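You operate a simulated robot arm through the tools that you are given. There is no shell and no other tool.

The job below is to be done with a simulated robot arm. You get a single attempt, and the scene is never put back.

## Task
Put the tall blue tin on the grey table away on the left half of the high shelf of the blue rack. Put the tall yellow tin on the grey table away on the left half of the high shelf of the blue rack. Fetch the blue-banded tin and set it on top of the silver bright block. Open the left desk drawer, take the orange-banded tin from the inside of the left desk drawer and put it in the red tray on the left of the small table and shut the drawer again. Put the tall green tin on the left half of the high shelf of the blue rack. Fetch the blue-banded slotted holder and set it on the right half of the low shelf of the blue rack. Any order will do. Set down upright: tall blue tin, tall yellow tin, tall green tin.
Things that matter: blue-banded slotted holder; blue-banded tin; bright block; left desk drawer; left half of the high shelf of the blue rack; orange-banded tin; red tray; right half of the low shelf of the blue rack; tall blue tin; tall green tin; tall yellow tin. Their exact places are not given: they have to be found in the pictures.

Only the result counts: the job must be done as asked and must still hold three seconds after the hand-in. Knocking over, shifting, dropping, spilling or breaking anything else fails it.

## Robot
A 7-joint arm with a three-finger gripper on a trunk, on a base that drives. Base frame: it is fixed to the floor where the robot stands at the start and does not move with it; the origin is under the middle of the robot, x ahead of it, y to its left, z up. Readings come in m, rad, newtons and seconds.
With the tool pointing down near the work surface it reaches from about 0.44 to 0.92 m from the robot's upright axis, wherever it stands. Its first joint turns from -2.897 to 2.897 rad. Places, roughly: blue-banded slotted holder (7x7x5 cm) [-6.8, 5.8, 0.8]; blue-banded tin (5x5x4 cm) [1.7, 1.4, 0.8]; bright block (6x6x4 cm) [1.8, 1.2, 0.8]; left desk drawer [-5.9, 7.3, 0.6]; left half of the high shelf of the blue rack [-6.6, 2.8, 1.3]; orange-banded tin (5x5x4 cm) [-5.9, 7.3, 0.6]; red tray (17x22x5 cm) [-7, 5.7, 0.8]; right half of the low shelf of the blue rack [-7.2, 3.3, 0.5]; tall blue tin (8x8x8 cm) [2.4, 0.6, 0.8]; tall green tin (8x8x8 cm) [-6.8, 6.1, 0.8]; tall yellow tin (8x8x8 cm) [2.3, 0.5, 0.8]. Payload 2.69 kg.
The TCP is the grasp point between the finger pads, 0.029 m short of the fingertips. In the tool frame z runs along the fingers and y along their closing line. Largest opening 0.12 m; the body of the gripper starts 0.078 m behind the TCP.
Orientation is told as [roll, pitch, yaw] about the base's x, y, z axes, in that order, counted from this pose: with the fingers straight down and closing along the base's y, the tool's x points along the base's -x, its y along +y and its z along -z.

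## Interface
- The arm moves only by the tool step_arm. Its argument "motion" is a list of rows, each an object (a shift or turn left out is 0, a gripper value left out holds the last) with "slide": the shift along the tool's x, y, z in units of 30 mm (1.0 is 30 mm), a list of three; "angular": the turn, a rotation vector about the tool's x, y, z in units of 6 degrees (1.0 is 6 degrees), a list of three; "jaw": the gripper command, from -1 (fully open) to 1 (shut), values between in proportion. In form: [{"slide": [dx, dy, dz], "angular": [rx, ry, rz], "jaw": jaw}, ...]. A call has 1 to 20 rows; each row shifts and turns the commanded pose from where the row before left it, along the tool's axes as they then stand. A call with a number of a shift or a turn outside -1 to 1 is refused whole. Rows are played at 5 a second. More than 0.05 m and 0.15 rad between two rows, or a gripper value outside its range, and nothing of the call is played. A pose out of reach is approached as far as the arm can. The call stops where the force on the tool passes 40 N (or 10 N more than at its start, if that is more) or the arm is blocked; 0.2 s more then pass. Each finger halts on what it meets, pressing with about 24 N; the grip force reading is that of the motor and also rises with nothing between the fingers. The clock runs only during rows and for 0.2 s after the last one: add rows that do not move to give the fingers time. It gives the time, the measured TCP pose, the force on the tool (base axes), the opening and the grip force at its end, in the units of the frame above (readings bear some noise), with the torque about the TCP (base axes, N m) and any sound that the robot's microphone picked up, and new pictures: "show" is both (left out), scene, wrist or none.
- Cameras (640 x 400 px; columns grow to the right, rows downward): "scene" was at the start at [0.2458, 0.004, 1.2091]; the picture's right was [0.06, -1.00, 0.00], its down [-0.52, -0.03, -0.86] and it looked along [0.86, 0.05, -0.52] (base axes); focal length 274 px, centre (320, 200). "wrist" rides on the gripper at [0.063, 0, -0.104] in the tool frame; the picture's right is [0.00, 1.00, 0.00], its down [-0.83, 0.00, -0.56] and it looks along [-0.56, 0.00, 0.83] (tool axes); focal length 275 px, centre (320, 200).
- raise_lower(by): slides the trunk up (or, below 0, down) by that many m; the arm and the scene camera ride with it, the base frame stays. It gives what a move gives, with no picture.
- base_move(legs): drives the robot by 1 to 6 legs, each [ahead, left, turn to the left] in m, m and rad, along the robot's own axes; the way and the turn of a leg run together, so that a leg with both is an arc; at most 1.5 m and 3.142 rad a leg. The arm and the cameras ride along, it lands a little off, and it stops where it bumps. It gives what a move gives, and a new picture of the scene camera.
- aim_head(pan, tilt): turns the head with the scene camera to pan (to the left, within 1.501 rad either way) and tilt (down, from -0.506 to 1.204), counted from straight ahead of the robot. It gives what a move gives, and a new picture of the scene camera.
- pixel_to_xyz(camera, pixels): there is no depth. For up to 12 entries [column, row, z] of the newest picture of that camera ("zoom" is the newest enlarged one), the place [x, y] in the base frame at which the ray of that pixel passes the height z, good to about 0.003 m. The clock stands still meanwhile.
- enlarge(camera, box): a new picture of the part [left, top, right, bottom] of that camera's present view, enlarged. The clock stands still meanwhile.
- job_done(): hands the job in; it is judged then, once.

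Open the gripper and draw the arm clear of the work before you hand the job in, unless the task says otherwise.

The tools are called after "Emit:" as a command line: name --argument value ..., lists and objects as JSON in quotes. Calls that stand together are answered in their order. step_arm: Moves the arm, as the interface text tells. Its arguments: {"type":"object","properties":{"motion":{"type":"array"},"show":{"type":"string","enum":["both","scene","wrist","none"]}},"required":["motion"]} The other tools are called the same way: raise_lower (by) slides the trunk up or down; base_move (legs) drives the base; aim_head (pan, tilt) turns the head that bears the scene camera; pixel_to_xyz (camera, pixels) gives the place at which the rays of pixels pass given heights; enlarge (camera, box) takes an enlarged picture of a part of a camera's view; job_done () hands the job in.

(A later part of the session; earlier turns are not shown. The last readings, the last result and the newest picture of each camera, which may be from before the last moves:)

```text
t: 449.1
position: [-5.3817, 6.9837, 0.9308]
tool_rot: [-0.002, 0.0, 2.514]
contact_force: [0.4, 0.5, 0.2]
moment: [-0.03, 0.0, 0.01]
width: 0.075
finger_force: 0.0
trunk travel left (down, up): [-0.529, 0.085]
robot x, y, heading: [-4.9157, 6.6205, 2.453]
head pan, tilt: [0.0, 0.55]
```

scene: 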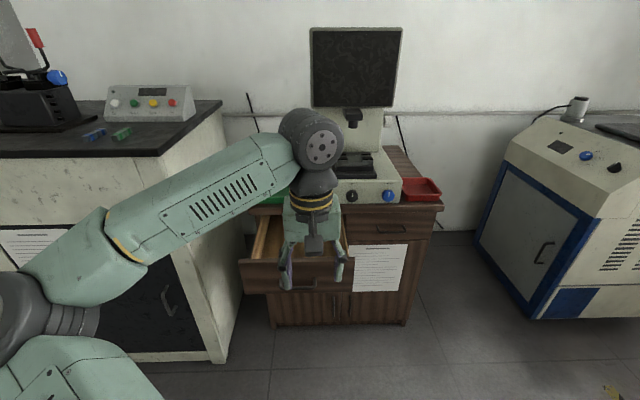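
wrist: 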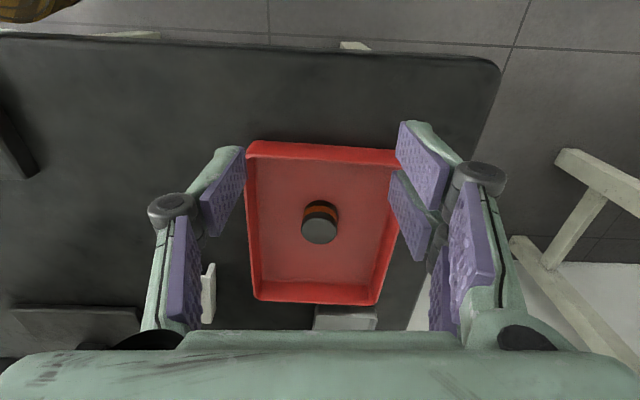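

The drawer still stands open. I close the fingers, tilt the tool 45° forward and lower the trunk, to push the panel beside the handle.

Emit:
step_arm --motion '[{"angular": [0, -1, 0], "jaw": 1}, {"angular": [0, -1, 0]}, {"angular": [0, -1, 0]}, {"angular": [0, -1, 0]}, {"angular": [0, -1, 0]}, {"angular": [0, -1, 0]}, {"angular": [0, -1, 0]}, {"angular": [0, -0.5, 0]}, {"slide": [0, -0.8, 0]}, {"slide": [0, -0.7, 0]}, {}]' --show "none"

Emit:
raise_lower --by -0.24

Emit:
step_arm --motion '[{}]'

```text
t: 451.5
position: [-5.3696, 7.0304, 0.9473]
tool_rot: [-0.005, -0.787, 2.515]
contact_force: [0.5, 0.0, -0.1]
moment: [0.02, 0.02, -0.02]
width: 0.0004
finger_force: 24.1
out of reach, approached as far as the arm can: row 7, 8
trunk travel left (down, up): [-0.529, 0.085]
robot x, y, heading: [-4.9178, 6.6183, 2.457]
head pan, tilt: [0.0, 0.55]
```

```text
t: 454.0
position: [-5.3695, 7.0304, 0.7071]
tool_rot: [-0.003, -0.787, 2.515]
contact_force: [-0.9, -0.8, 0.5]
moment: [0.03, -0.04, 0.04]
width: 0.0
finger_force: 24.5
trunk travel left (down, up): [-0.289, 0.325]
robot x, y, heading: [-4.9145, 6.617, 2.455]
head pan, tilt: [0.0, 0.55]
```

```text
t: 454.4
position: [-5.3707, 7.0318, 0.7056]
tool_rot: [-0.004, -0.786, 2.515]
contact_force: [0.1, -0.5, 0.7]
moment: [-0.03, 0.01, -0.01]
width: 0.0001
finger_force: 24.0
trunk travel left (down, up): [-0.289, 0.325]
robot x, y, heading: [-4.92, 6.6183, 2.457]
head pan, tilt: [0.0, 0.55]
```

scene: 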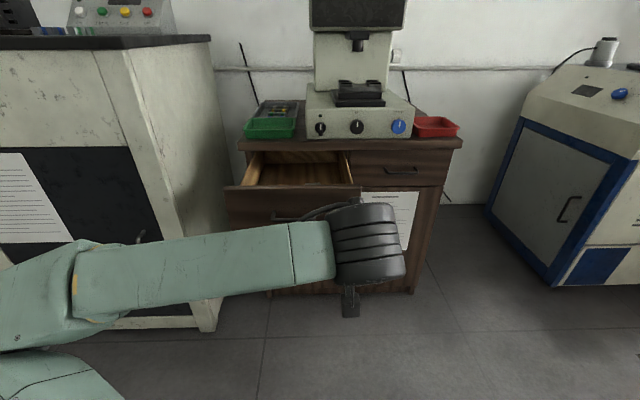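
wrist: 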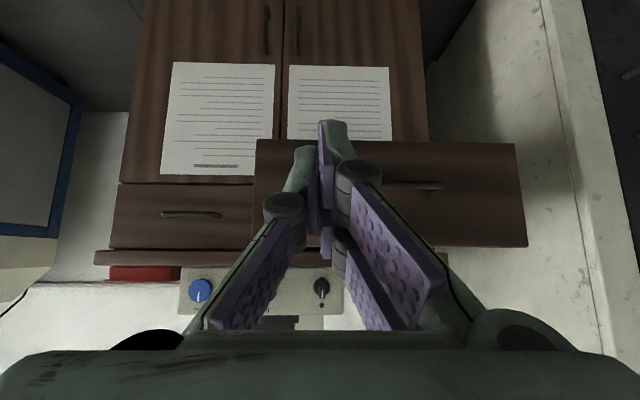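

The fingers point at the panel right beside the handle's right post; I shift 2.5 cm further right, go ahead 12 cm and lower 3.5 cm.

Emit:
step_arm --motion '[{"slide": [0, -0.8, 0]}, {"slide": [-0.7, 0, 0.7]}, {"slide": [-0.7, 0, 0.7]}, {"slide": [-0.7, 0, 0.7]}, {"slide": [-0.7, 0, 0.7]}, {"slide": [0.6, 0, 0.6]}, {"slide": [0.25, 0, 0.25]}, {}, {}]'

```text
t: 456.4
position: [-5.4526, 7.121, 0.673]
tool_rot: [-0.004, -0.787, 2.516]
contact_force: [-0.8, 0.6, 0.3]
moment: [0.04, -0.01, -0.02]
width: 0.0
finger_force: 24.0
trunk travel left (down, up): [-0.289, 0.325]
robot x, y, heading: [-4.9172, 6.622, 2.456]
head pan, tilt: [0.0, 0.55]
```

scene: 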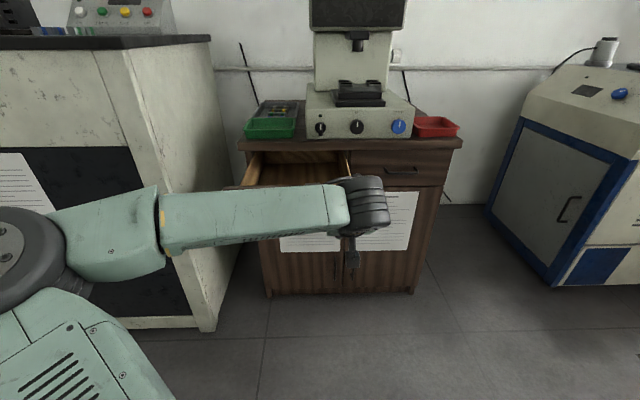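
wrist: 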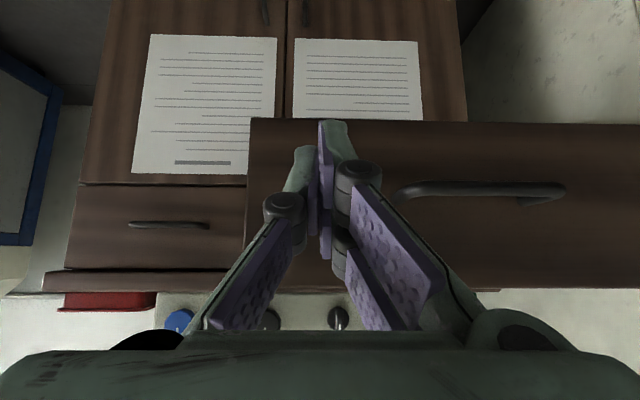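

The fingertips face clear panel between the handle (col 397) and its right edge (col 250). I push ahead 0.17 m.

Emit:
step_arm --motion '[{"slide": [-0.66, 0, 0.66]}, {"slide": [-0.66, 0, 0.66]}, {"slide": [-0.66, 0, 0.66]}, {"slide": [-0.66, 0, 0.66]}, {"slide": [-0.66, 0, 0.66]}, {"slide": [-0.66, 0, 0.66]}, {}]'

```text
t: 458.0
position: [-5.588, 7.2173, 0.6706]
tool_rot: [-0.004, -0.784, 2.515]
contact_force: [0.7, 1.0, 0.5]
moment: [0.0, -0.01, -0.01]
width: 0.0001
finger_force: 24.2
trunk travel left (down, up): [-0.289, 0.325]
robot x, y, heading: [-4.9157, 6.617, 2.458]
head pan, tilt: [0.0, 0.55]
```

scene: 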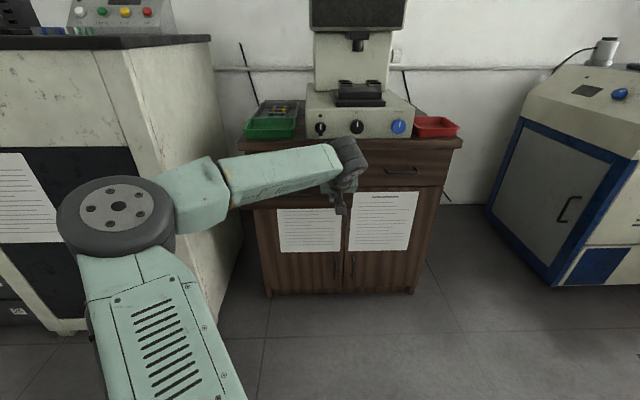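
wrist: 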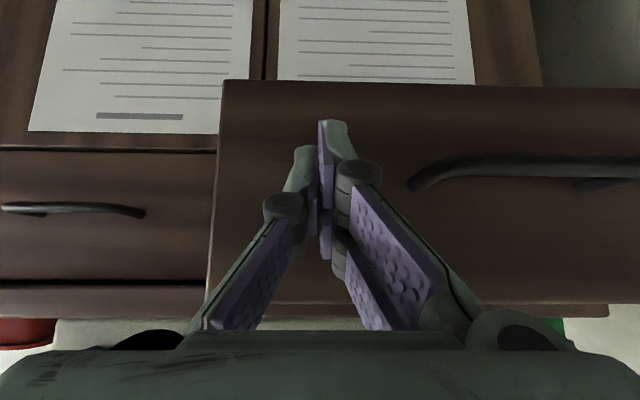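

The drawer is moving in (tip at u≈8.86). I continue 0.13 m.

Emit:
step_arm --motion '[{"slide": [-0.66, 0, 0.66]}, {"slide": [-0.66, 0, 0.66]}, {"slide": [-0.66, 0, 0.66]}, {"slide": [-0.66, 0, 0.66]}, {"slide": [-0.5, 0, 0.5]}, {}]'

```text
t: 459.4
position: [-5.6962, 7.2953, 0.6723]
tool_rot: [-0.003, -0.786, 2.515]
contact_force: [0.3, -0.2, -0.6]
moment: [-0.01, 0.01, -0.01]
width: 0.0
finger_force: 24.2
trunk travel left (down, up): [-0.289, 0.325]
robot x, y, heading: [-4.9153, 6.6163, 2.456]
head pan, tilt: [0.0, 0.55]
```

scene: 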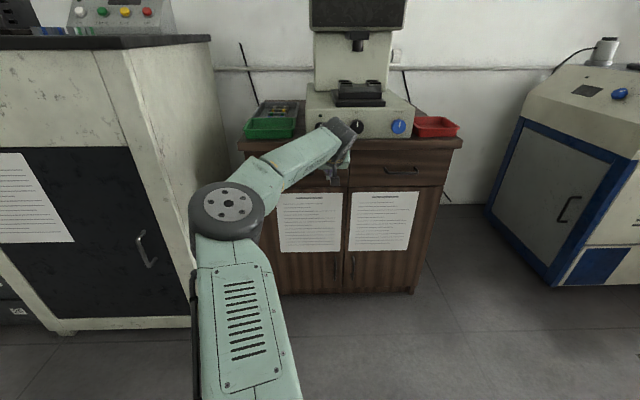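
wrist: 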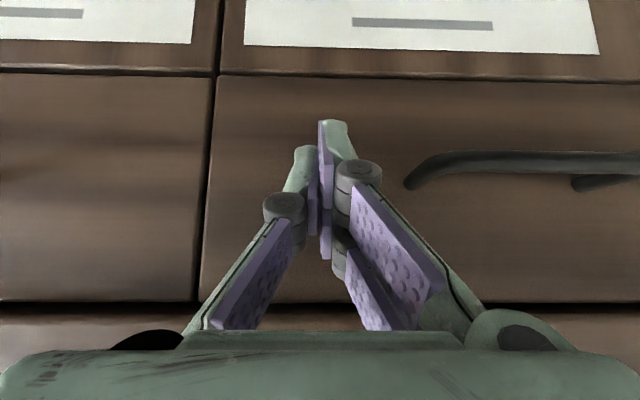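

Almost flush. I push on in small steps until the force rises.

Emit:
step_arm --motion '[{"slide": [-0.25, 0, 0.25]}, {"slide": [-0.25, 0, 0.25]}, {"slide": [-0.2, 0, 0.2]}, {"slide": [-0.2, 0, 0.2]}, {}]'

```text
t: 459.8
position: [-5.6977, 7.2991, 0.672]
tool_rot: [-0.003, -0.775, 2.516]
contact_force: [9.5, -8.0, 4.2]
moment: [0.01, 0.1, 0.03]
width: 0.0
finger_force: 23.4
trunk travel left (down, up): [-0.289, 0.325]
robot x, y, heading: [-4.9128, 6.6194, 2.456]
head pan, tilt: [0.0, 0.55]
stopped in row 1: the force on the tool passed its limit at 59 N (the readings are from after the stop); the commanded pose is now the measured one
```

scene: 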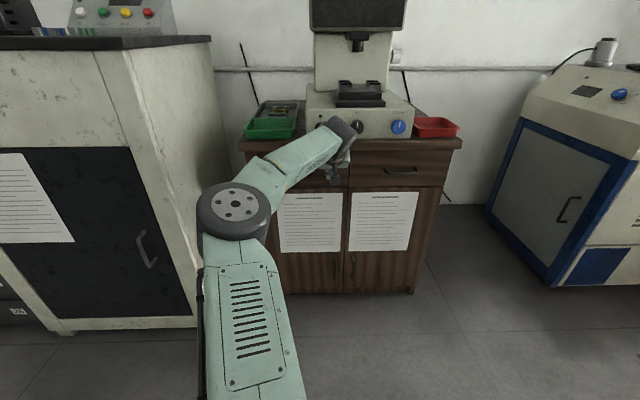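
wrist: 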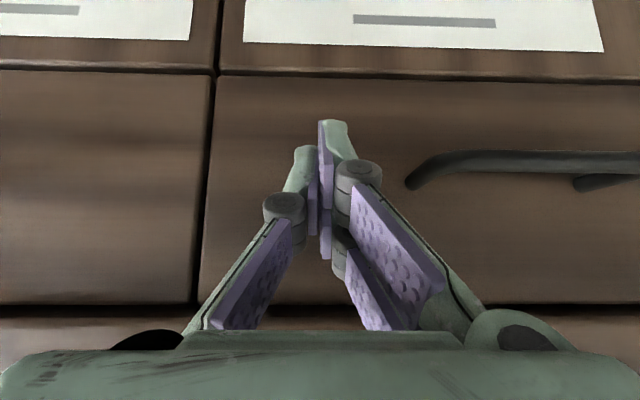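

The stop was reached (59 N peak), the fronts look flush. I back off and inspect.

Emit:
step_arm --motion '[{"slide": [0.5, 0, -0.5]}, {"slide": [0.7, 0, -0.7]}, {"slide": [0.7, 0, -0.7]}, {"slide": [0.7, 0, -0.7]}, {"slide": [0.7, 0, -0.7]}, {"slide": [0.7, 0, -0.7]}, {"slide": [0.7, 0, -0.7]}, {"slide": [0.7, 0, -0.7]}, {"slide": [0.7, 0, -0.7]}, {}]' --show "wrist"

Emit:
raise_lower --by 0.38

Emit:
step_arm --motion '[{}]' --show "scene"

```text
t: 462.0
position: [-5.4904, 7.1481, 0.6711]
tool_rot: [0.001, -0.777, 2.518]
contact_force: [0.5, 0.7, 0.1]
moment: [0.01, 0.02, 0.0]
width: 0.0001
finger_force: 23.8
trunk travel left (down, up): [-0.289, 0.325]
robot x, y, heading: [-4.9178, 6.6202, 2.458]
head pan, tilt: [0.0, 0.55]
```

wrist: 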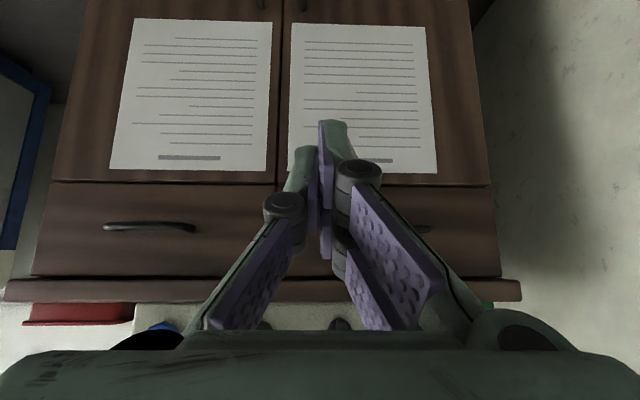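

```text
t: 465.2
position: [-5.4895, 7.1481, 0.9928]
tool_rot: [0.0, -0.776, 2.517]
contact_force: [-0.7, -0.2, 0.1]
moment: [0.03, -0.01, -0.01]
width: 0.0003
finger_force: 23.6
out of reach, approached as far as the arm can: row 1
trunk travel left (down, up): [-0.613, 0.0]
robot x, y, heading: [-4.9163, 6.619, 2.454]
head pan, tilt: [0.0, 0.55]
```

```text
t: 465.6
position: [-5.4906, 7.1491, 0.9936]
tool_rot: [0.0, -0.774, 2.517]
contact_force: [0.3, -0.2, -0.2]
moment: [0.01, 0.0, -0.02]
width: 0.0
finger_force: 23.6
trunk travel left (down, up): [-0.613, 0.0]
robot x, y, heading: [-4.9164, 6.6178, 2.458]
head pan, tilt: [0.0, 0.55]
```

scene: 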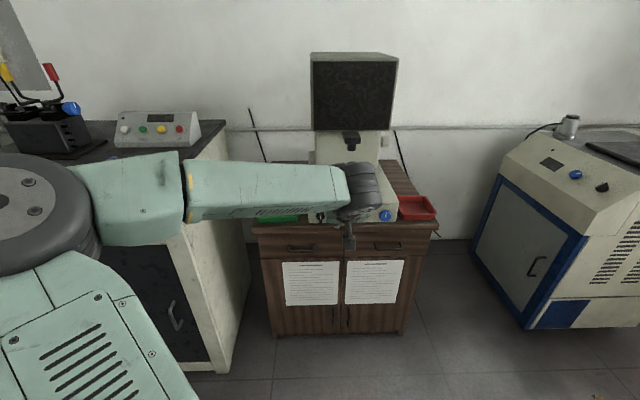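

The drawer looks shut. I verify by enlarging the fronts.

Emit:
enlarge --camera "scene" --box '[245, 200, 445, 320]'

```text
3.20 times, centred on (345, 260) of scene
```

zoom: 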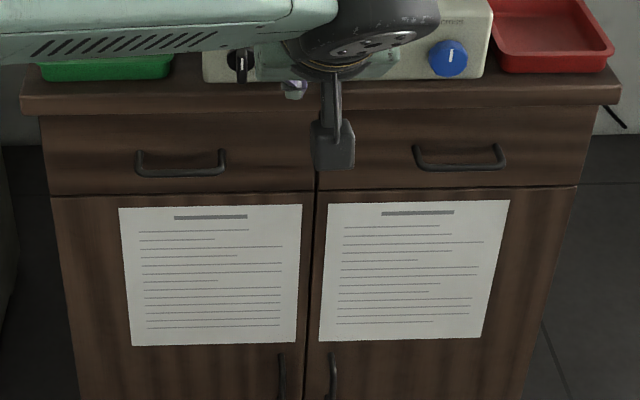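

Shut. Now the blue tin: I tuck the arm, then drive left into the aisle and backward along it.

Emit:
step_arm --motion '[{"slide": [-0.7, 0, -0.7], "jaw": -0.6}, {"slide": [-0.7, 0, -0.7]}, {"slide": [-0.7, 0, -0.7]}, {"slide": [-0.7, 0, -0.7]}, {"slide": [-0.7, 0, -0.7]}, {"slide": [-0.7, 0, -0.7]}, {"slide": [0.7, 0, -0.7]}, {"slide": [0.7, 0, -0.7]}, {"slide": [0.7, 0, -0.7]}, {"slide": [0.7, 0, -0.7]}, {}]' --show "none"

Emit:
base_move --legs '[[0, 1.3, 0.024], [-1.0, 0, 0], [-1.2, 0, 0]]'

```text
t: 468.0
position: [-5.3976, 7.0808, 1.1735]
tool_rot: [0.0, -0.774, 2.517]
contact_force: [0.1, -0.6, -0.6]
moment: [0.01, 0.02, -0.04]
width: 0.0961
finger_force: 0.2
trunk travel left (down, up): [-0.613, 0.0]
robot x, y, heading: [-4.9173, 6.6198, 2.46]
head pan, tilt: [0.0, 0.55]
```

```text
t: 488.6
position: [-4.5243, 4.6927, 1.1738]
tool_rot: [-0.001, -0.776, 2.483]
contact_force: [0.0, 0.3, 0.4]
moment: [-0.02, -0.01, 0.02]
width: 0.0961
finger_force: 0.1
trunk travel left (down, up): [-0.613, 0.0]
robot x, y, heading: [-4.0593, 4.2173, 2.422]
head pan, tilt: [0.0, 0.55]
```

scene: 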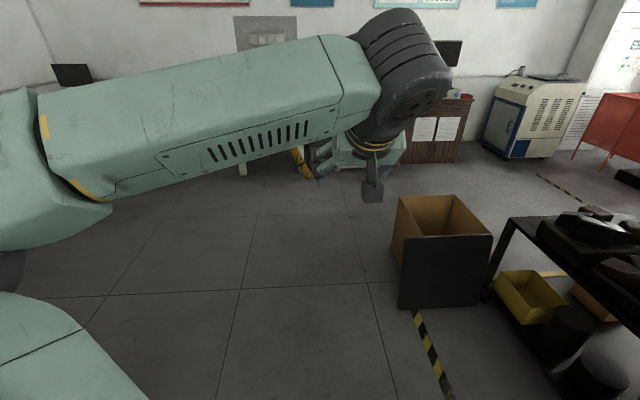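

I correct the heading (+0.06) and drive backward down the aisle.

Emit:
base_move --legs '[[0, -0.1, 0.06], [-1.5, 0, 0], [-1.5, 0, 0]]'

```text
t: 504.3
position: [-2.1136, 2.8579, 1.1733]
tool_rot: [0.001, -0.776, 2.501]
contact_force: [-0.3, -0.1, 0.5]
moment: [0.02, 0.03, 0.0]
width: 0.096
finger_force: 0.1
trunk travel left (down, up): [-0.613, 0.0]
robot x, y, heading: [-1.6437, 2.3907, 2.443]
head pan, tilt: [0.0, 0.55]
```

scene: 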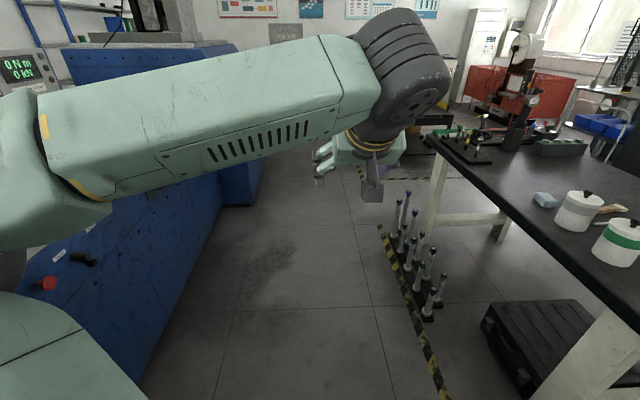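

Clear. I continue: small heading fix, then 3 m more backward.

Emit:
base_move --legs '[[0, -0.08, 0.04], [-1.5, 0, 0], [-1.5, 0, 0]]'

```text
t: 519.6
position: [0.2509, 1.029, 1.1731]
tool_rot: [0.0, -0.775, 2.52]
contact_force: [0.1, 0.1, 0.5]
moment: [-0.03, -0.02, -0.01]
width: 0.096
finger_force: 0.0
trunk travel left (down, up): [-0.613, 0.0]
robot x, y, heading: [0.7304, 0.5713, 2.459]
head pan, tilt: [0.0, 0.55]
```

scene: 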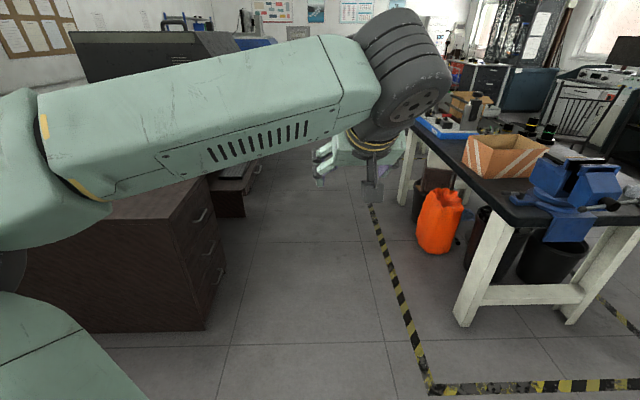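

At u≈−0.2 in the aisle. I back 1.35 m more and turn right to face the grey table.

Emit:
base_move --legs '[[-1.36, 0, 0], [0, 0, -1.55]]'

Emit:
aim_head --pan 0.0 --tilt 0.5

```text
t: 530.2
position: [2.2334, 0.2236, 1.173]
tool_rot: [0.0, -0.774, 1.006]
contact_force: [-0.4, 0.2, -0.1]
moment: [0.0, -0.01, 0.02]
width: 0.0961
finger_force: 0.0
trunk travel left (down, up): [-0.613, 0.0]
robot x, y, heading: [1.8022, -0.2873, 0.948]
head pan, tilt: [0.0, 0.55]
```

scene: 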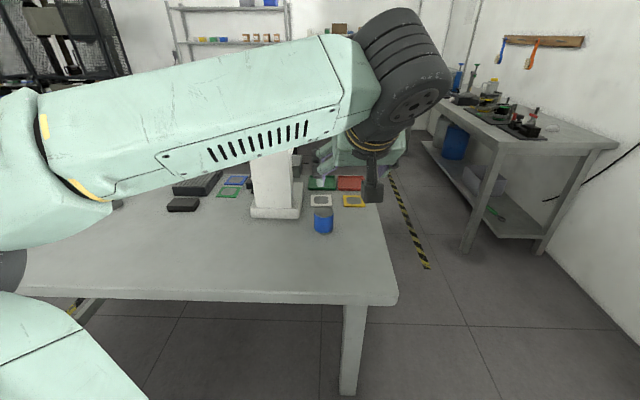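

```text
t: 530.9
position: [2.2322, 0.2233, 1.1723]
tool_rot: [0.001, -0.775, 1.008]
contact_force: [-0.2, 0.3, 0.2]
moment: [0.0, 0.01, 0.0]
width: 0.0963
finger_force: 0.1
trunk travel left (down, up): [-0.613, 0.0]
robot x, y, heading: [1.7996, -0.2843, 0.95]
head pan, tilt: [0.0, 0.499]
```

scene: 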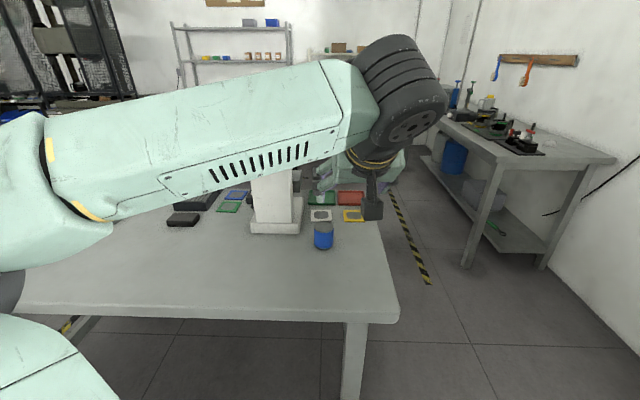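

The blue tin is at (323,235) beside the drill press. I correct the heading, drive 0.29 m ahead and lower the trunk 0.27 m.

Emit:
base_move --legs '[[0, 0, -0.04], [0.29, 0, 0]]'

Emit:
raise_lower --by -0.27

Emit:
step_arm --motion '[{"jaw": -0.5}]'

```text
t: 533.2
position: [2.4254, 0.4293, 1.1726]
tool_rot: [0.001, -0.776, 0.969]
contact_force: [0.1, -0.3, 0.9]
moment: [0.02, -0.01, 0.01]
width: 0.096
finger_force: 0.0
trunk travel left (down, up): [-0.613, 0.0]
robot x, y, heading: [1.9758, -0.0611, 0.909]
head pan, tilt: [0.0, 0.499]
```

scene: 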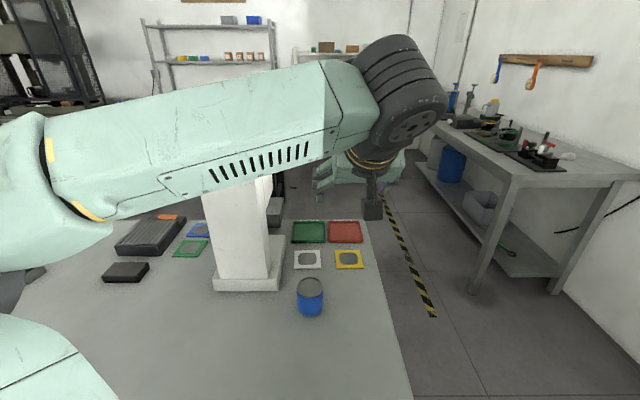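

```text
t: 536.0
position: [2.4248, 0.4278, 0.9025]
tool_rot: [0.0, -0.775, 0.967]
contact_force: [0.7, -0.1, 0.2]
moment: [-0.01, -0.02, -0.02]
width: 0.0962
finger_force: 0.1
trunk travel left (down, up): [-0.343, 0.27]
robot x, y, heading: [1.9728, -0.0606, 0.909]
head pan, tilt: [0.0, 0.499]
```

```text
t: 536.4
position: [2.425, 0.429, 0.9031]
tool_rot: [0.0, -0.775, 0.969]
contact_force: [-0.1, 0.1, 0.5]
moment: [0.0, 0.01, -0.02]
width: 0.0903
finger_force: 0.1
trunk travel left (down, up): [-0.343, 0.27]
robot x, y, heading: [1.9747, -0.0635, 0.91]
head pan, tilt: [0.0, 0.499]
```

scene: 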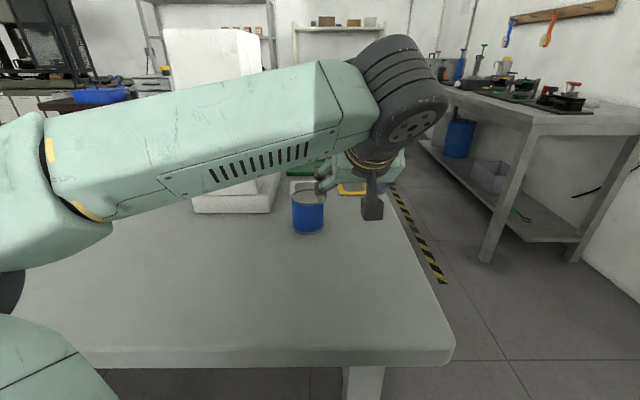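
wrist: 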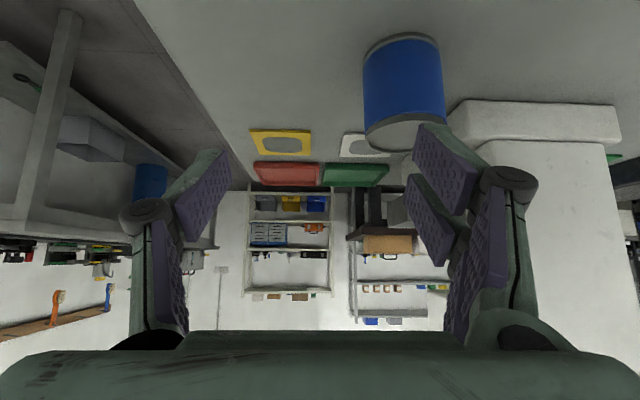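

The tin is left of the tool. I measure the tin and the press base's corner in the scene picture.

Emit:
enlarge --camera "scene" --box '[180, 160, 400, 260]'

Emit:
pixel_to_xyz --camera "scene" --pixels '[[308, 234, 0.745], [308, 198, 0.822], [271, 213, 0.745], [271, 197, 0.78], [194, 213, 0.745], [282, 180, 0.78]]'

Emit:
pixel_to_xyz --camera "wrist" --pixels '[[405, 133, 0.822], [450, 108, 0.78], [448, 128, 0.78]]'

```text
2.91 times, centred on (290, 210) of scene
```

zoom: 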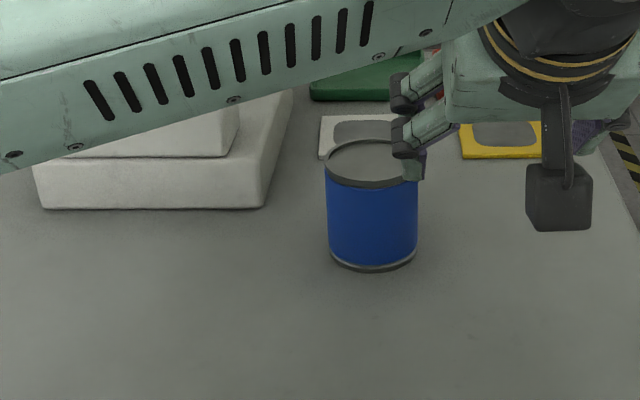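

```text
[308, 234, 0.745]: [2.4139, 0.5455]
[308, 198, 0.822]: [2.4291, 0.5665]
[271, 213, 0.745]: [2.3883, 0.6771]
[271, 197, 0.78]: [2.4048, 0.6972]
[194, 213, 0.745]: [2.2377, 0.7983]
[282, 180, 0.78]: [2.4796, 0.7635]
```

```text
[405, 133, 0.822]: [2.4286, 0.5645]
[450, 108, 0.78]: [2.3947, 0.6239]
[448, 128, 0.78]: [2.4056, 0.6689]
```

Tin at (2.431,0.568); the press base corner lies 10 cm left of and 6 cm behind it, so there's room. I shift left 7.4 cm and check alignment.

Emit:
step_arm --motion '[{"slide": [0, 0.82, 0], "angular": [0, -0.1, 0]}, {"slide": [0, 0.82, 0]}, {"slide": [0, 0.82, 0]}, {}, {}]'

```text
t: 537.6
position: [2.3652, 0.4698, 0.9024]
tool_rot: [-0.001, -0.785, 0.97]
contact_force: [-0.5, 0.2, 0.6]
moment: [0.03, 0.01, 0.03]
width: 0.0899
finger_force: 0.2
trunk travel left (down, up): [-0.343, 0.27]
robot x, y, heading: [1.9731, -0.0597, 0.909]
head pan, tilt: [0.0, 0.499]
```

scene: 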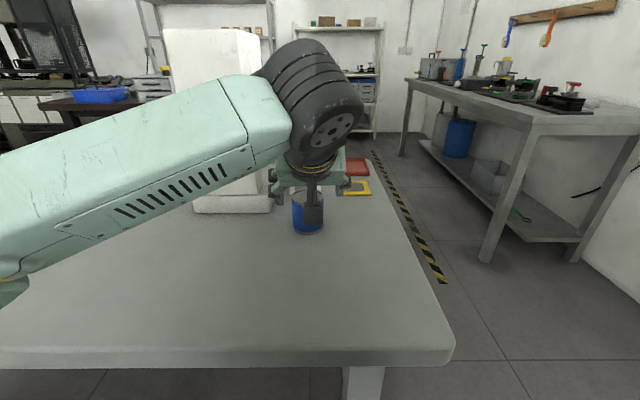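
wrist: 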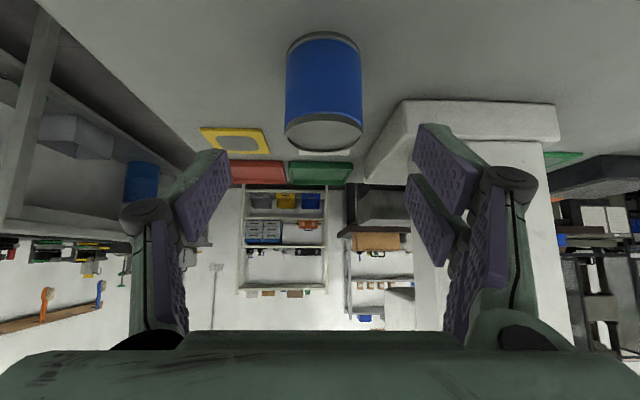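

Aligned (columns 285–363). I advance 12 cm along the tool axis.

Emit:
step_arm --motion '[{"slide": [0, 0.1, 1]}, {"slide": [0, 0, 1]}, {"slide": [0, 0, 1]}, {"slide": [0, 0, 1]}, {}, {}]' --show "wrist"

```text
t: 539.0
position: [2.4103, 0.5452, 0.819]
tool_rot: [-0.001, -0.785, 0.969]
contact_force: [0.4, 0.2, -0.4]
moment: [-0.02, 0.0, 0.01]
width: 0.0901
finger_force: 0.0
trunk travel left (down, up): [-0.343, 0.27]
robot x, y, heading: [1.9716, -0.0613, 0.908]
head pan, tilt: [0.0, 0.499]
```

wrist: 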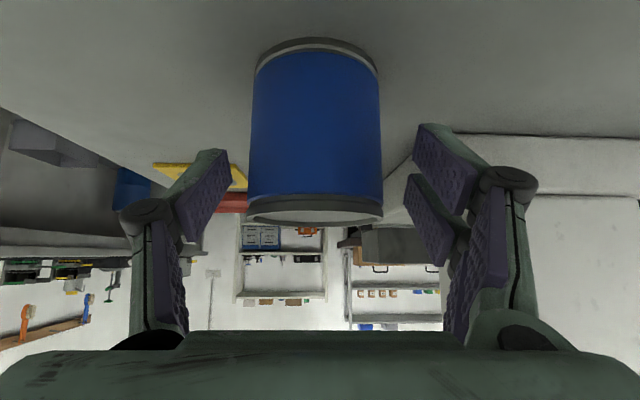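

Centred within 3 mm. I advance the last 4.4 cm.

Emit:
step_arm --motion '[{"slide": [0, -0.08, 0.73]}, {"slide": [0, 0, 0.73]}, {}, {}]' --show "wrist"

```text
t: 540.0
position: [2.43, 0.5683, 0.7856]
tool_rot: [-0.001, -0.786, 0.97]
contact_force: [0.3, -0.5, 1.0]
moment: [-0.05, -0.01, -0.01]
width: 0.0901
finger_force: 0.0
trunk travel left (down, up): [-0.343, 0.27]
robot x, y, heading: [1.9727, -0.0607, 0.909]
head pan, tilt: [0.0, 0.499]
```

wrist: 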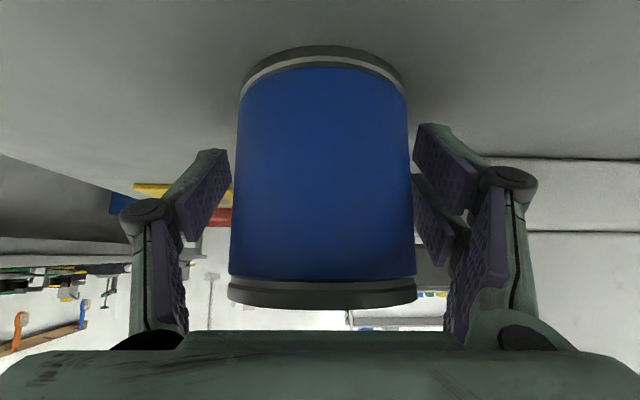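

In position; I back 5 mm and close.

Emit:
step_arm --motion '[{"slide": [0.12, 0, -0.12]}, {"jaw": 1}, {"jaw": 1}, {"jaw": 1}, {"jaw": 1}, {"jaw": 1}, {"jaw": 1}, {"jaw": 1}]' --show "wrist"

```text
t: 541.8
position: [2.4275, 0.5637, 0.7864]
tool_rot: [0.0, -0.785, 0.969]
contact_force: [-0.6, 1.0, 1.4]
moment: [0.15, 0.19, 0.01]
width: 0.0683
finger_force: 23.8
trunk travel left (down, up): [-0.343, 0.27]
robot x, y, heading: [1.9712, -0.0612, 0.913]
head pan, tilt: [0.0, 0.499]
```

wrist: 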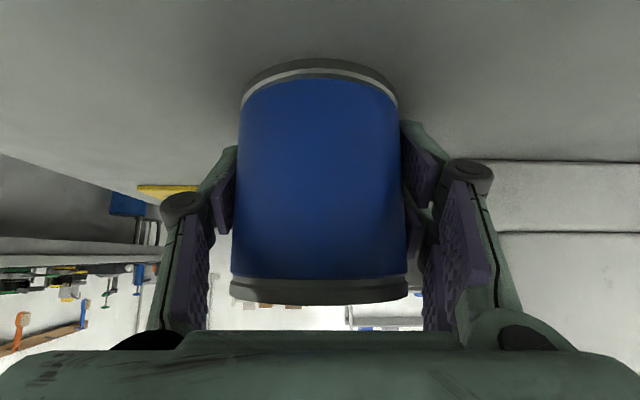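

Gripped. I withdraw up and back, raise the trunk, and back the base off; I also look left to check the tin on the block.

Emit:
step_arm --motion '[{"slide": [0, 0, -0.5]}, {"slide": [0, 0, -0.9]}, {"slide": [0, 0, -1]}, {"slide": [0, 0, -1]}, {"slide": [0, 0, -0.6]}, {}]' --show "none"

Emit:
raise_lower --by 0.26

Emit:
base_move --legs '[[-0.55, 0, 0]]'

Emit:
aim_head --pan 0.7 --tilt 0.4

```text
t: 543.2
position: [2.3822, 0.4917, 0.8688]
tool_rot: [-0.017, -0.78, 0.96]
contact_force: [0.6, 0.3, -2.4]
moment: [0.01, 0.02, 0.0]
width: 0.0685
finger_force: 24.5
trunk travel left (down, up): [-0.343, 0.27]
robot x, y, heading: [1.9736, -0.0617, 0.904]
head pan, tilt: [0.0, 0.499]
```

```text
t: 545.8
position: [2.38, 0.4936, 1.1299]
tool_rot: [-0.025, -0.78, 0.975]
contact_force: [-0.3, -1.1, -2.6]
moment: [0.0, 0.03, -0.02]
width: 0.068
finger_force: 24.2
trunk travel left (down, up): [-0.603, 0.01]
robot x, y, heading: [1.9725, -0.0635, 0.911]
head pan, tilt: [0.0, 0.499]
```

```text
t: 549.0
position: [2.036, 0.064, 1.1297]
tool_rot: [-0.027, -0.781, 0.991]
contact_force: [-0.4, -0.6, -3.1]
moment: [-0.02, 0.0, 0.0]
width: 0.0684
finger_force: 24.3
trunk travel left (down, up): [-0.603, 0.01]
robot x, y, heading: [1.6433, -0.4958, 0.919]
head pan, tilt: [0.0, 0.499]
```

scene: 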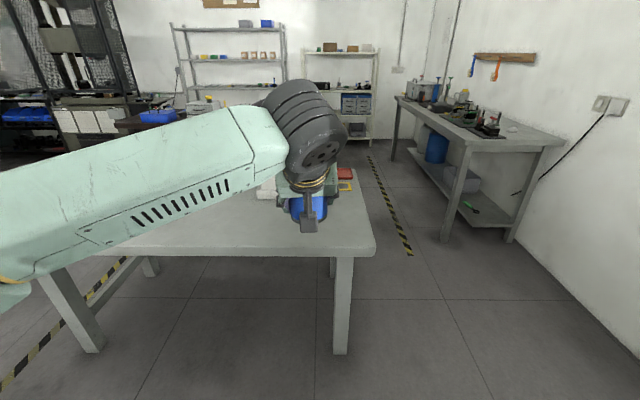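

```text
t: 550.1
position: [2.0375, 0.0649, 1.1299]
tool_rot: [-0.031, -0.778, 0.993]
contact_force: [-0.2, 0.2, -3.2]
moment: [-0.01, 0.01, 0.05]
width: 0.068
finger_force: 23.9
trunk travel left (down, up): [-0.603, 0.01]
robot x, y, heading: [1.6387, -0.499, 0.921]
head pan, tilt: [0.7, 0.4]
```

scene: 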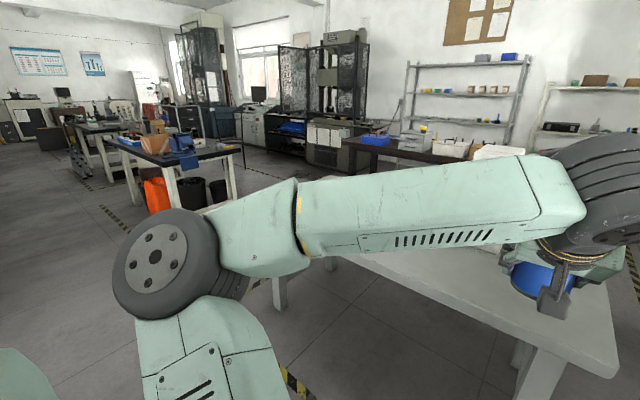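

I turn left to the aisle heading, move to its middle and drive 3 m.

Emit:
base_move --legs '[[0, 0, 1.56], [0, -0.33, 0], [1.5, 0, 0], [1.5, 0, 0]]'

```text
t: 571.1
position: [-1.1541, 1.9339, 1.1289]
tool_rot: [-0.03, -0.779, 2.61]
contact_force: [0.2, 0.3, -2.9]
moment: [0.0, -0.02, 0.01]
width: 0.0683
finger_force: 24.1
trunk travel left (down, up): [-0.603, 0.01]
robot x, y, heading: [-0.5729, 1.5639, 2.54]
head pan, tilt: [0.7, 0.4]
```

scene: 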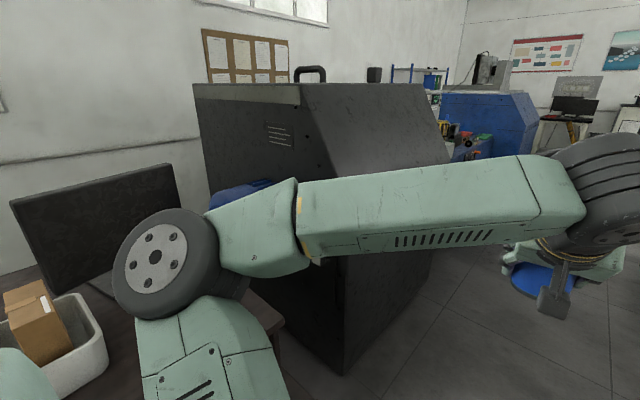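

Heading drifted by +0.06; I correct, shift right 0.1 and drive on.

Emit:
base_move --legs '[[0, -0.1, -0.06], [1.5, 0, 0], [1.5, 0, 0]]'

```text
t: 586.6
position: [-3.4427, 3.8971, 1.1296]
tool_rot: [-0.03, -0.778, 2.544]
contact_force: [1.0, -1.6, -2.8]
moment: [0.02, -0.02, 0.04]
width: 0.0684
finger_force: 24.1
trunk travel left (down, up): [-0.603, 0.01]
robot x, y, heading: [-2.8889, 3.4908, 2.477]
head pan, tilt: [0.7, 0.4]
```

scene: 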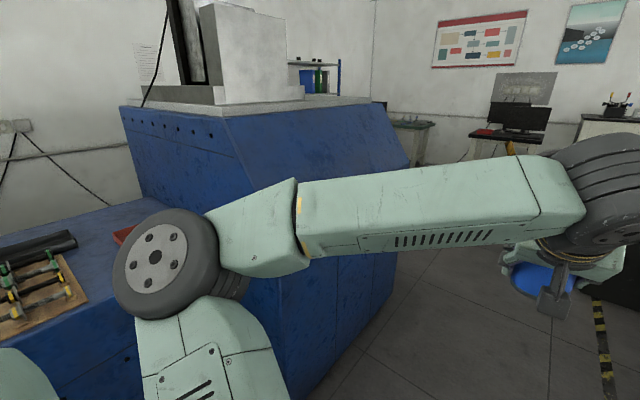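

I continue 2.83 m to the rack's position, shifting slightly left to clear the black box, then turn to the rack.

Emit:
base_move --legs '[[1.4, 0.1, 0], [1.4, 0, 0], [0, 0, 1.57]]'

Emit:
aim_head --pan 0.0 --tilt 0.1

```text
t: 604.1
position: [-5.5215, 4.6459, 1.1292]
tool_rot: [-0.031, -0.778, -2.192]
contact_force: [0.9, 0.0, -3.7]
moment: [-0.03, -0.02, 0.0]
width: 0.0681
finger_force: 24.3
trunk travel left (down, up): [-0.603, 0.01]
robot x, y, heading: [-5.0983, 5.1906, -2.261]
head pan, tilt: [0.7, 0.4]
```

scene: 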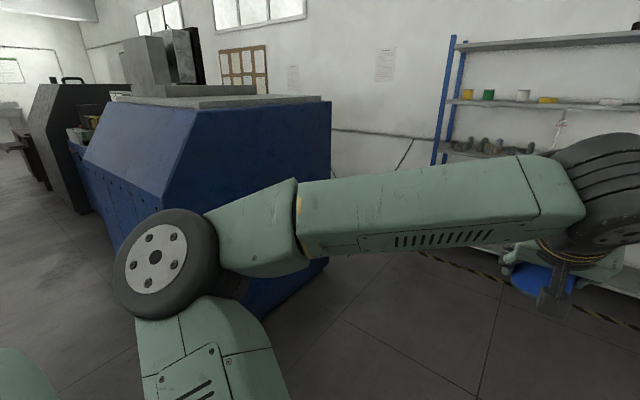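

```text
t: 605.2
position: [-5.5209, 4.6456, 1.1293]
tool_rot: [-0.033, -0.777, -2.19]
contact_force: [0.0, -0.4, -3.2]
moment: [0.02, 0.01, 0.0]
width: 0.0683
finger_force: 24.1
trunk travel left (down, up): [-0.603, 0.01]
robot x, y, heading: [-5.0984, 5.1922, -2.263]
head pan, tilt: [0.0, 0.099]
```

scene: 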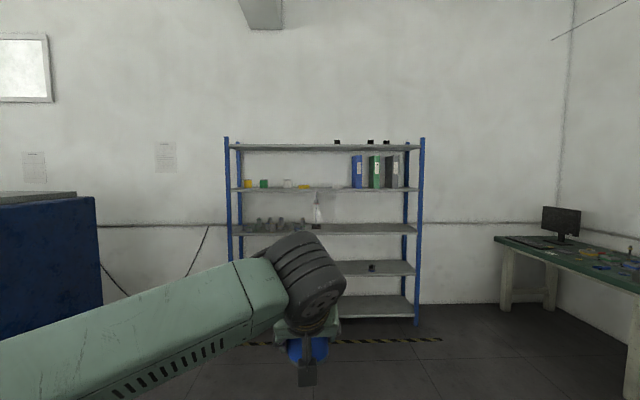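

I straighten the tool and raise the tin to z≈1.335 here, well before the rack.

Emit:
step_arm --motion '[{"slide": [-0.7, 0, -0.7]}, {"slide": [-0.7, 0, -0.7]}, {"slide": [-0.7, 0, -0.7]}, {"slide": [-0.7, 0, -0.7]}, {"slide": [-0.7, 0, -0.7]}, {"slide": [-0.7, 0, -0.7]}, {"slide": [-0.7, 0, -0.7]}, {"angular": [-0.3, 0, 0]}, {"angular": [0.45, 0, 0.45]}, {}, {}]'

```text
t: 607.6
position: [-5.5192, 4.6436, 1.3366]
tool_rot: [0.0, -0.778, -2.257]
contact_force: [-0.3, -0.2, -2.3]
moment: [0.01, -0.03, -0.01]
width: 0.0684
finger_force: 23.9
trunk travel left (down, up): [-0.603, 0.01]
robot x, y, heading: [-5.1, 5.1895, -2.266]
head pan, tilt: [0.0, 0.099]
```

scene: 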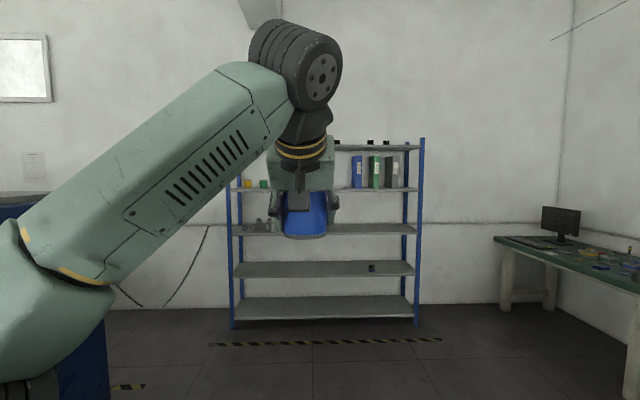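
wrist: 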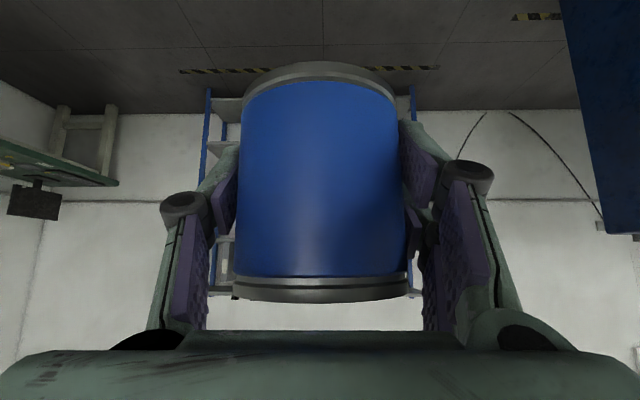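

Upright at z 1.337. I correct heading, shift right 9 cm, and approach 1.7 m.

Emit:
base_move --legs '[[0, -0.09, 0.032], [0.85, 0, 0], [0.85, 0, 0]]'

Emit:
step_arm --motion '[{}]'

```text
t: 617.3
position: [-6.619, 3.3149, 1.3368]
tool_rot: [-0.001, -0.779, -2.214]
contact_force: [-0.7, -0.6, -2.8]
moment: [-0.01, 0.0, 0.0]
width: 0.0682
finger_force: 24.0
trunk travel left (down, up): [-0.603, 0.01]
robot x, y, heading: [-6.2173, 3.8801, -2.219]
head pan, tilt: [0.0, 0.099]
```

scene: 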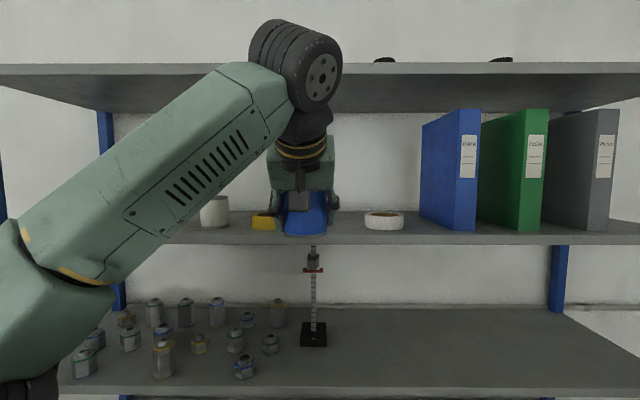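

```text
t: 617.7
position: [-6.6189, 3.315, 1.3356]
tool_rot: [0.001, -0.778, -2.213]
contact_force: [-0.4, -0.1, -3.0]
moment: [0.02, 0.0, -0.01]
width: 0.0682
finger_force: 23.8
trunk travel left (down, up): [-0.603, 0.01]
robot x, y, heading: [-6.2217, 3.8814, -2.216]
head pan, tilt: [0.0, 0.099]
```

scene: 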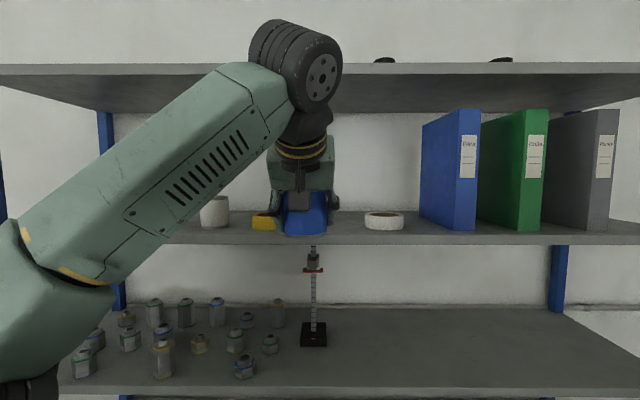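
wrist: 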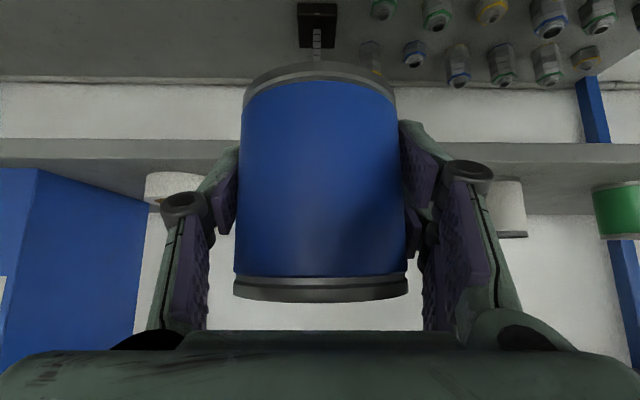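

TCP is at u 7.258, n −1.449. I measure the neighbouring rolls from here.

Emit:
enlarge --camera "scene" --box '[190, 180, 430, 260]'

Emit:
pixel_to_xyz --camera "scene" --pixels '[[252, 226, 1.256], [365, 226, 1.256], [404, 226, 1.256], [384, 230, 1.256], [262, 230, 1.256], [320, 243, 1.24], [228, 224, 1.256]]'

```text
2.67 times, centred on (310, 220) of scene
```

zoom: 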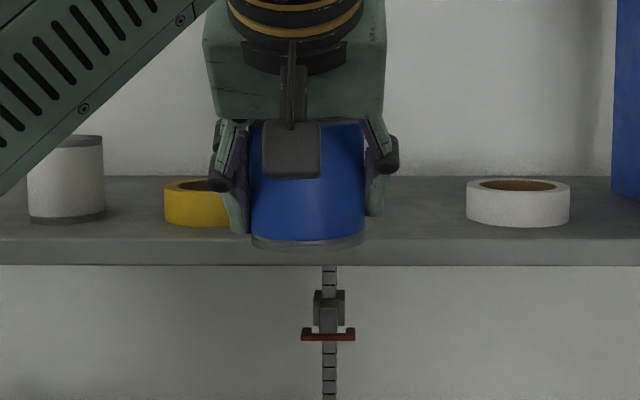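

```text
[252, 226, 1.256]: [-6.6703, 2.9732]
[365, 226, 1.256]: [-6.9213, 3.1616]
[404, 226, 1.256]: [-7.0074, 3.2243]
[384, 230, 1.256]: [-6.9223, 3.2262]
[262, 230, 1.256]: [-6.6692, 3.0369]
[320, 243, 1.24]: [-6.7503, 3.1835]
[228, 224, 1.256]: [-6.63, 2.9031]
```

The gap between the yellow roll (right edge ≈7.19) and the white roll (7.40) suits u≈7.275. I nudge the base 0.13 m ahead with a slight turn.

Emit:
base_move --legs '[[0.13, 0, -0.016]]'

Emit:
step_arm --motion '[{}]' --show "none"

```text
t: 619.0
position: [-6.7081, 3.2187, 1.3371]
tool_rot: [0.001, -0.778, -2.23]
contact_force: [-0.6, -0.2, -2.9]
moment: [0.02, 0.0, -0.01]
width: 0.0683
finger_force: 24.0
trunk travel left (down, up): [-0.603, 0.01]
robot x, y, heading: [-6.3018, 3.7757, -2.235]
head pan, tilt: [0.0, 0.099]
```

scene: 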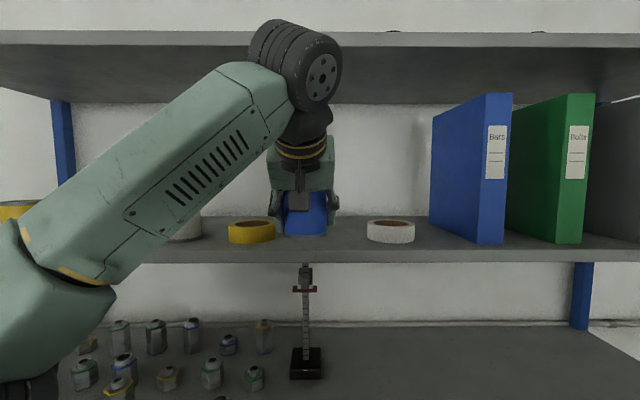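

```text
t: 619.4
position: [-6.708, 3.2191, 1.3361]
tool_rot: [-0.001, -0.778, -2.232]
contact_force: [0.7, 0.4, -2.4]
moment: [0.0, -0.01, 0.02]
width: 0.0682
finger_force: 23.8
trunk travel left (down, up): [-0.603, 0.01]
robot x, y, heading: [-6.2989, 3.7785, -2.239]
head pan, tilt: [0.0, 0.099]
```

TCP at u 7.269, n −1.579. I advance 0.15 m onto the shelf.

Emit:
step_arm --motion '[{"slide": [0, -0.2, 0], "angular": [0, -0.07, 0]}, {"slide": [-0.5, 0, 0.5]}, {"slide": [-0.5, 0, 0.5]}, {"slide": [-0.5, 0, 0.5]}, {"slide": [-0.5, 0, 0.5]}, {"slide": [-0.5, 0, 0.5]}, {"slide": [-0.5, 0, 0.5]}, {"slide": [-0.5, 0, 0.5]}, {}, {}]'

```text
t: 621.6
position: [-6.8042, 3.1061, 1.3365]
tool_rot: [-0.001, -0.784, -2.23]
contact_force: [0.1, 0.8, -2.9]
moment: [-0.01, 0.03, 0.0]
width: 0.0685
finger_force: 24.4
trunk travel left (down, up): [-0.603, 0.01]
robot x, y, heading: [-6.3022, 3.7794, -2.237]
head pan, tilt: [0.0, 0.099]
```

scene: 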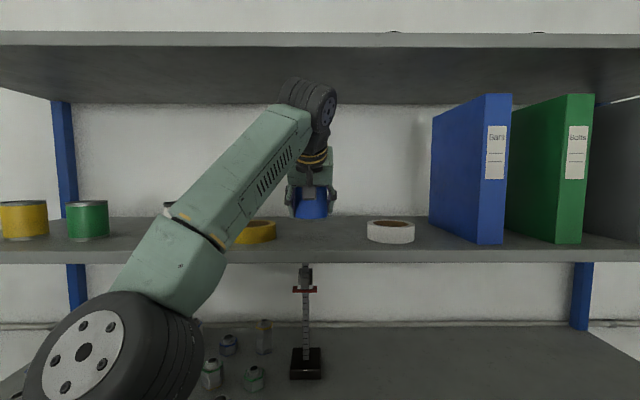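
wrist: 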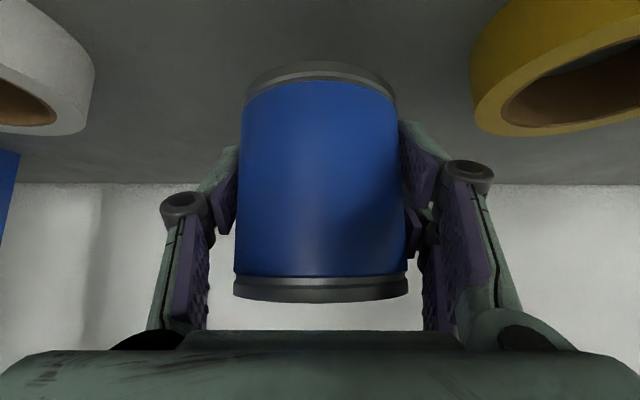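

Spot is free on both sides. I lower the trunk 3.3 cm, then creep to contact.

Emit:
raise_lower --by -0.033

Emit:
raise_lower --by -0.003

Emit:
raise_lower --by -0.002

```text
t: 622.4
position: [-6.8053, 3.1048, 1.3043]
tool_rot: [0.0, -0.787, -2.231]
contact_force: [0.7, 0.1, -2.2]
moment: [0.02, 0.0, 0.0]
width: 0.0681
finger_force: 24.0
trunk travel left (down, up): [-0.57, 0.043]
robot x, y, heading: [-6.2987, 3.7748, -2.237]
head pan, tilt: [0.0, 0.099]
```

```text
t: 622.9
position: [-6.8043, 3.1064, 1.3014]
tool_rot: [0.0, -0.784, -2.23]
contact_force: [-0.4, -0.2, -3.0]
moment: [0.0, 0.03, 0.01]
width: 0.0682
finger_force: 24.1
trunk travel left (down, up): [-0.567, 0.046]
robot x, y, heading: [-6.3002, 3.7816, -2.237]
head pan, tilt: [0.0, 0.099]
```

```text
t: 623.4
position: [-6.804, 3.1049, 1.2996]
tool_rot: [-0.001, -0.786, -2.23]
contact_force: [-0.1, -0.5, -3.3]
moment: [-0.01, -0.03, 0.02]
width: 0.0684
finger_force: 23.4
trunk travel left (down, up): [-0.565, 0.048]
robot x, y, heading: [-6.3002, 3.7791, -2.236]
head pan, tilt: [0.0, 0.099]
```

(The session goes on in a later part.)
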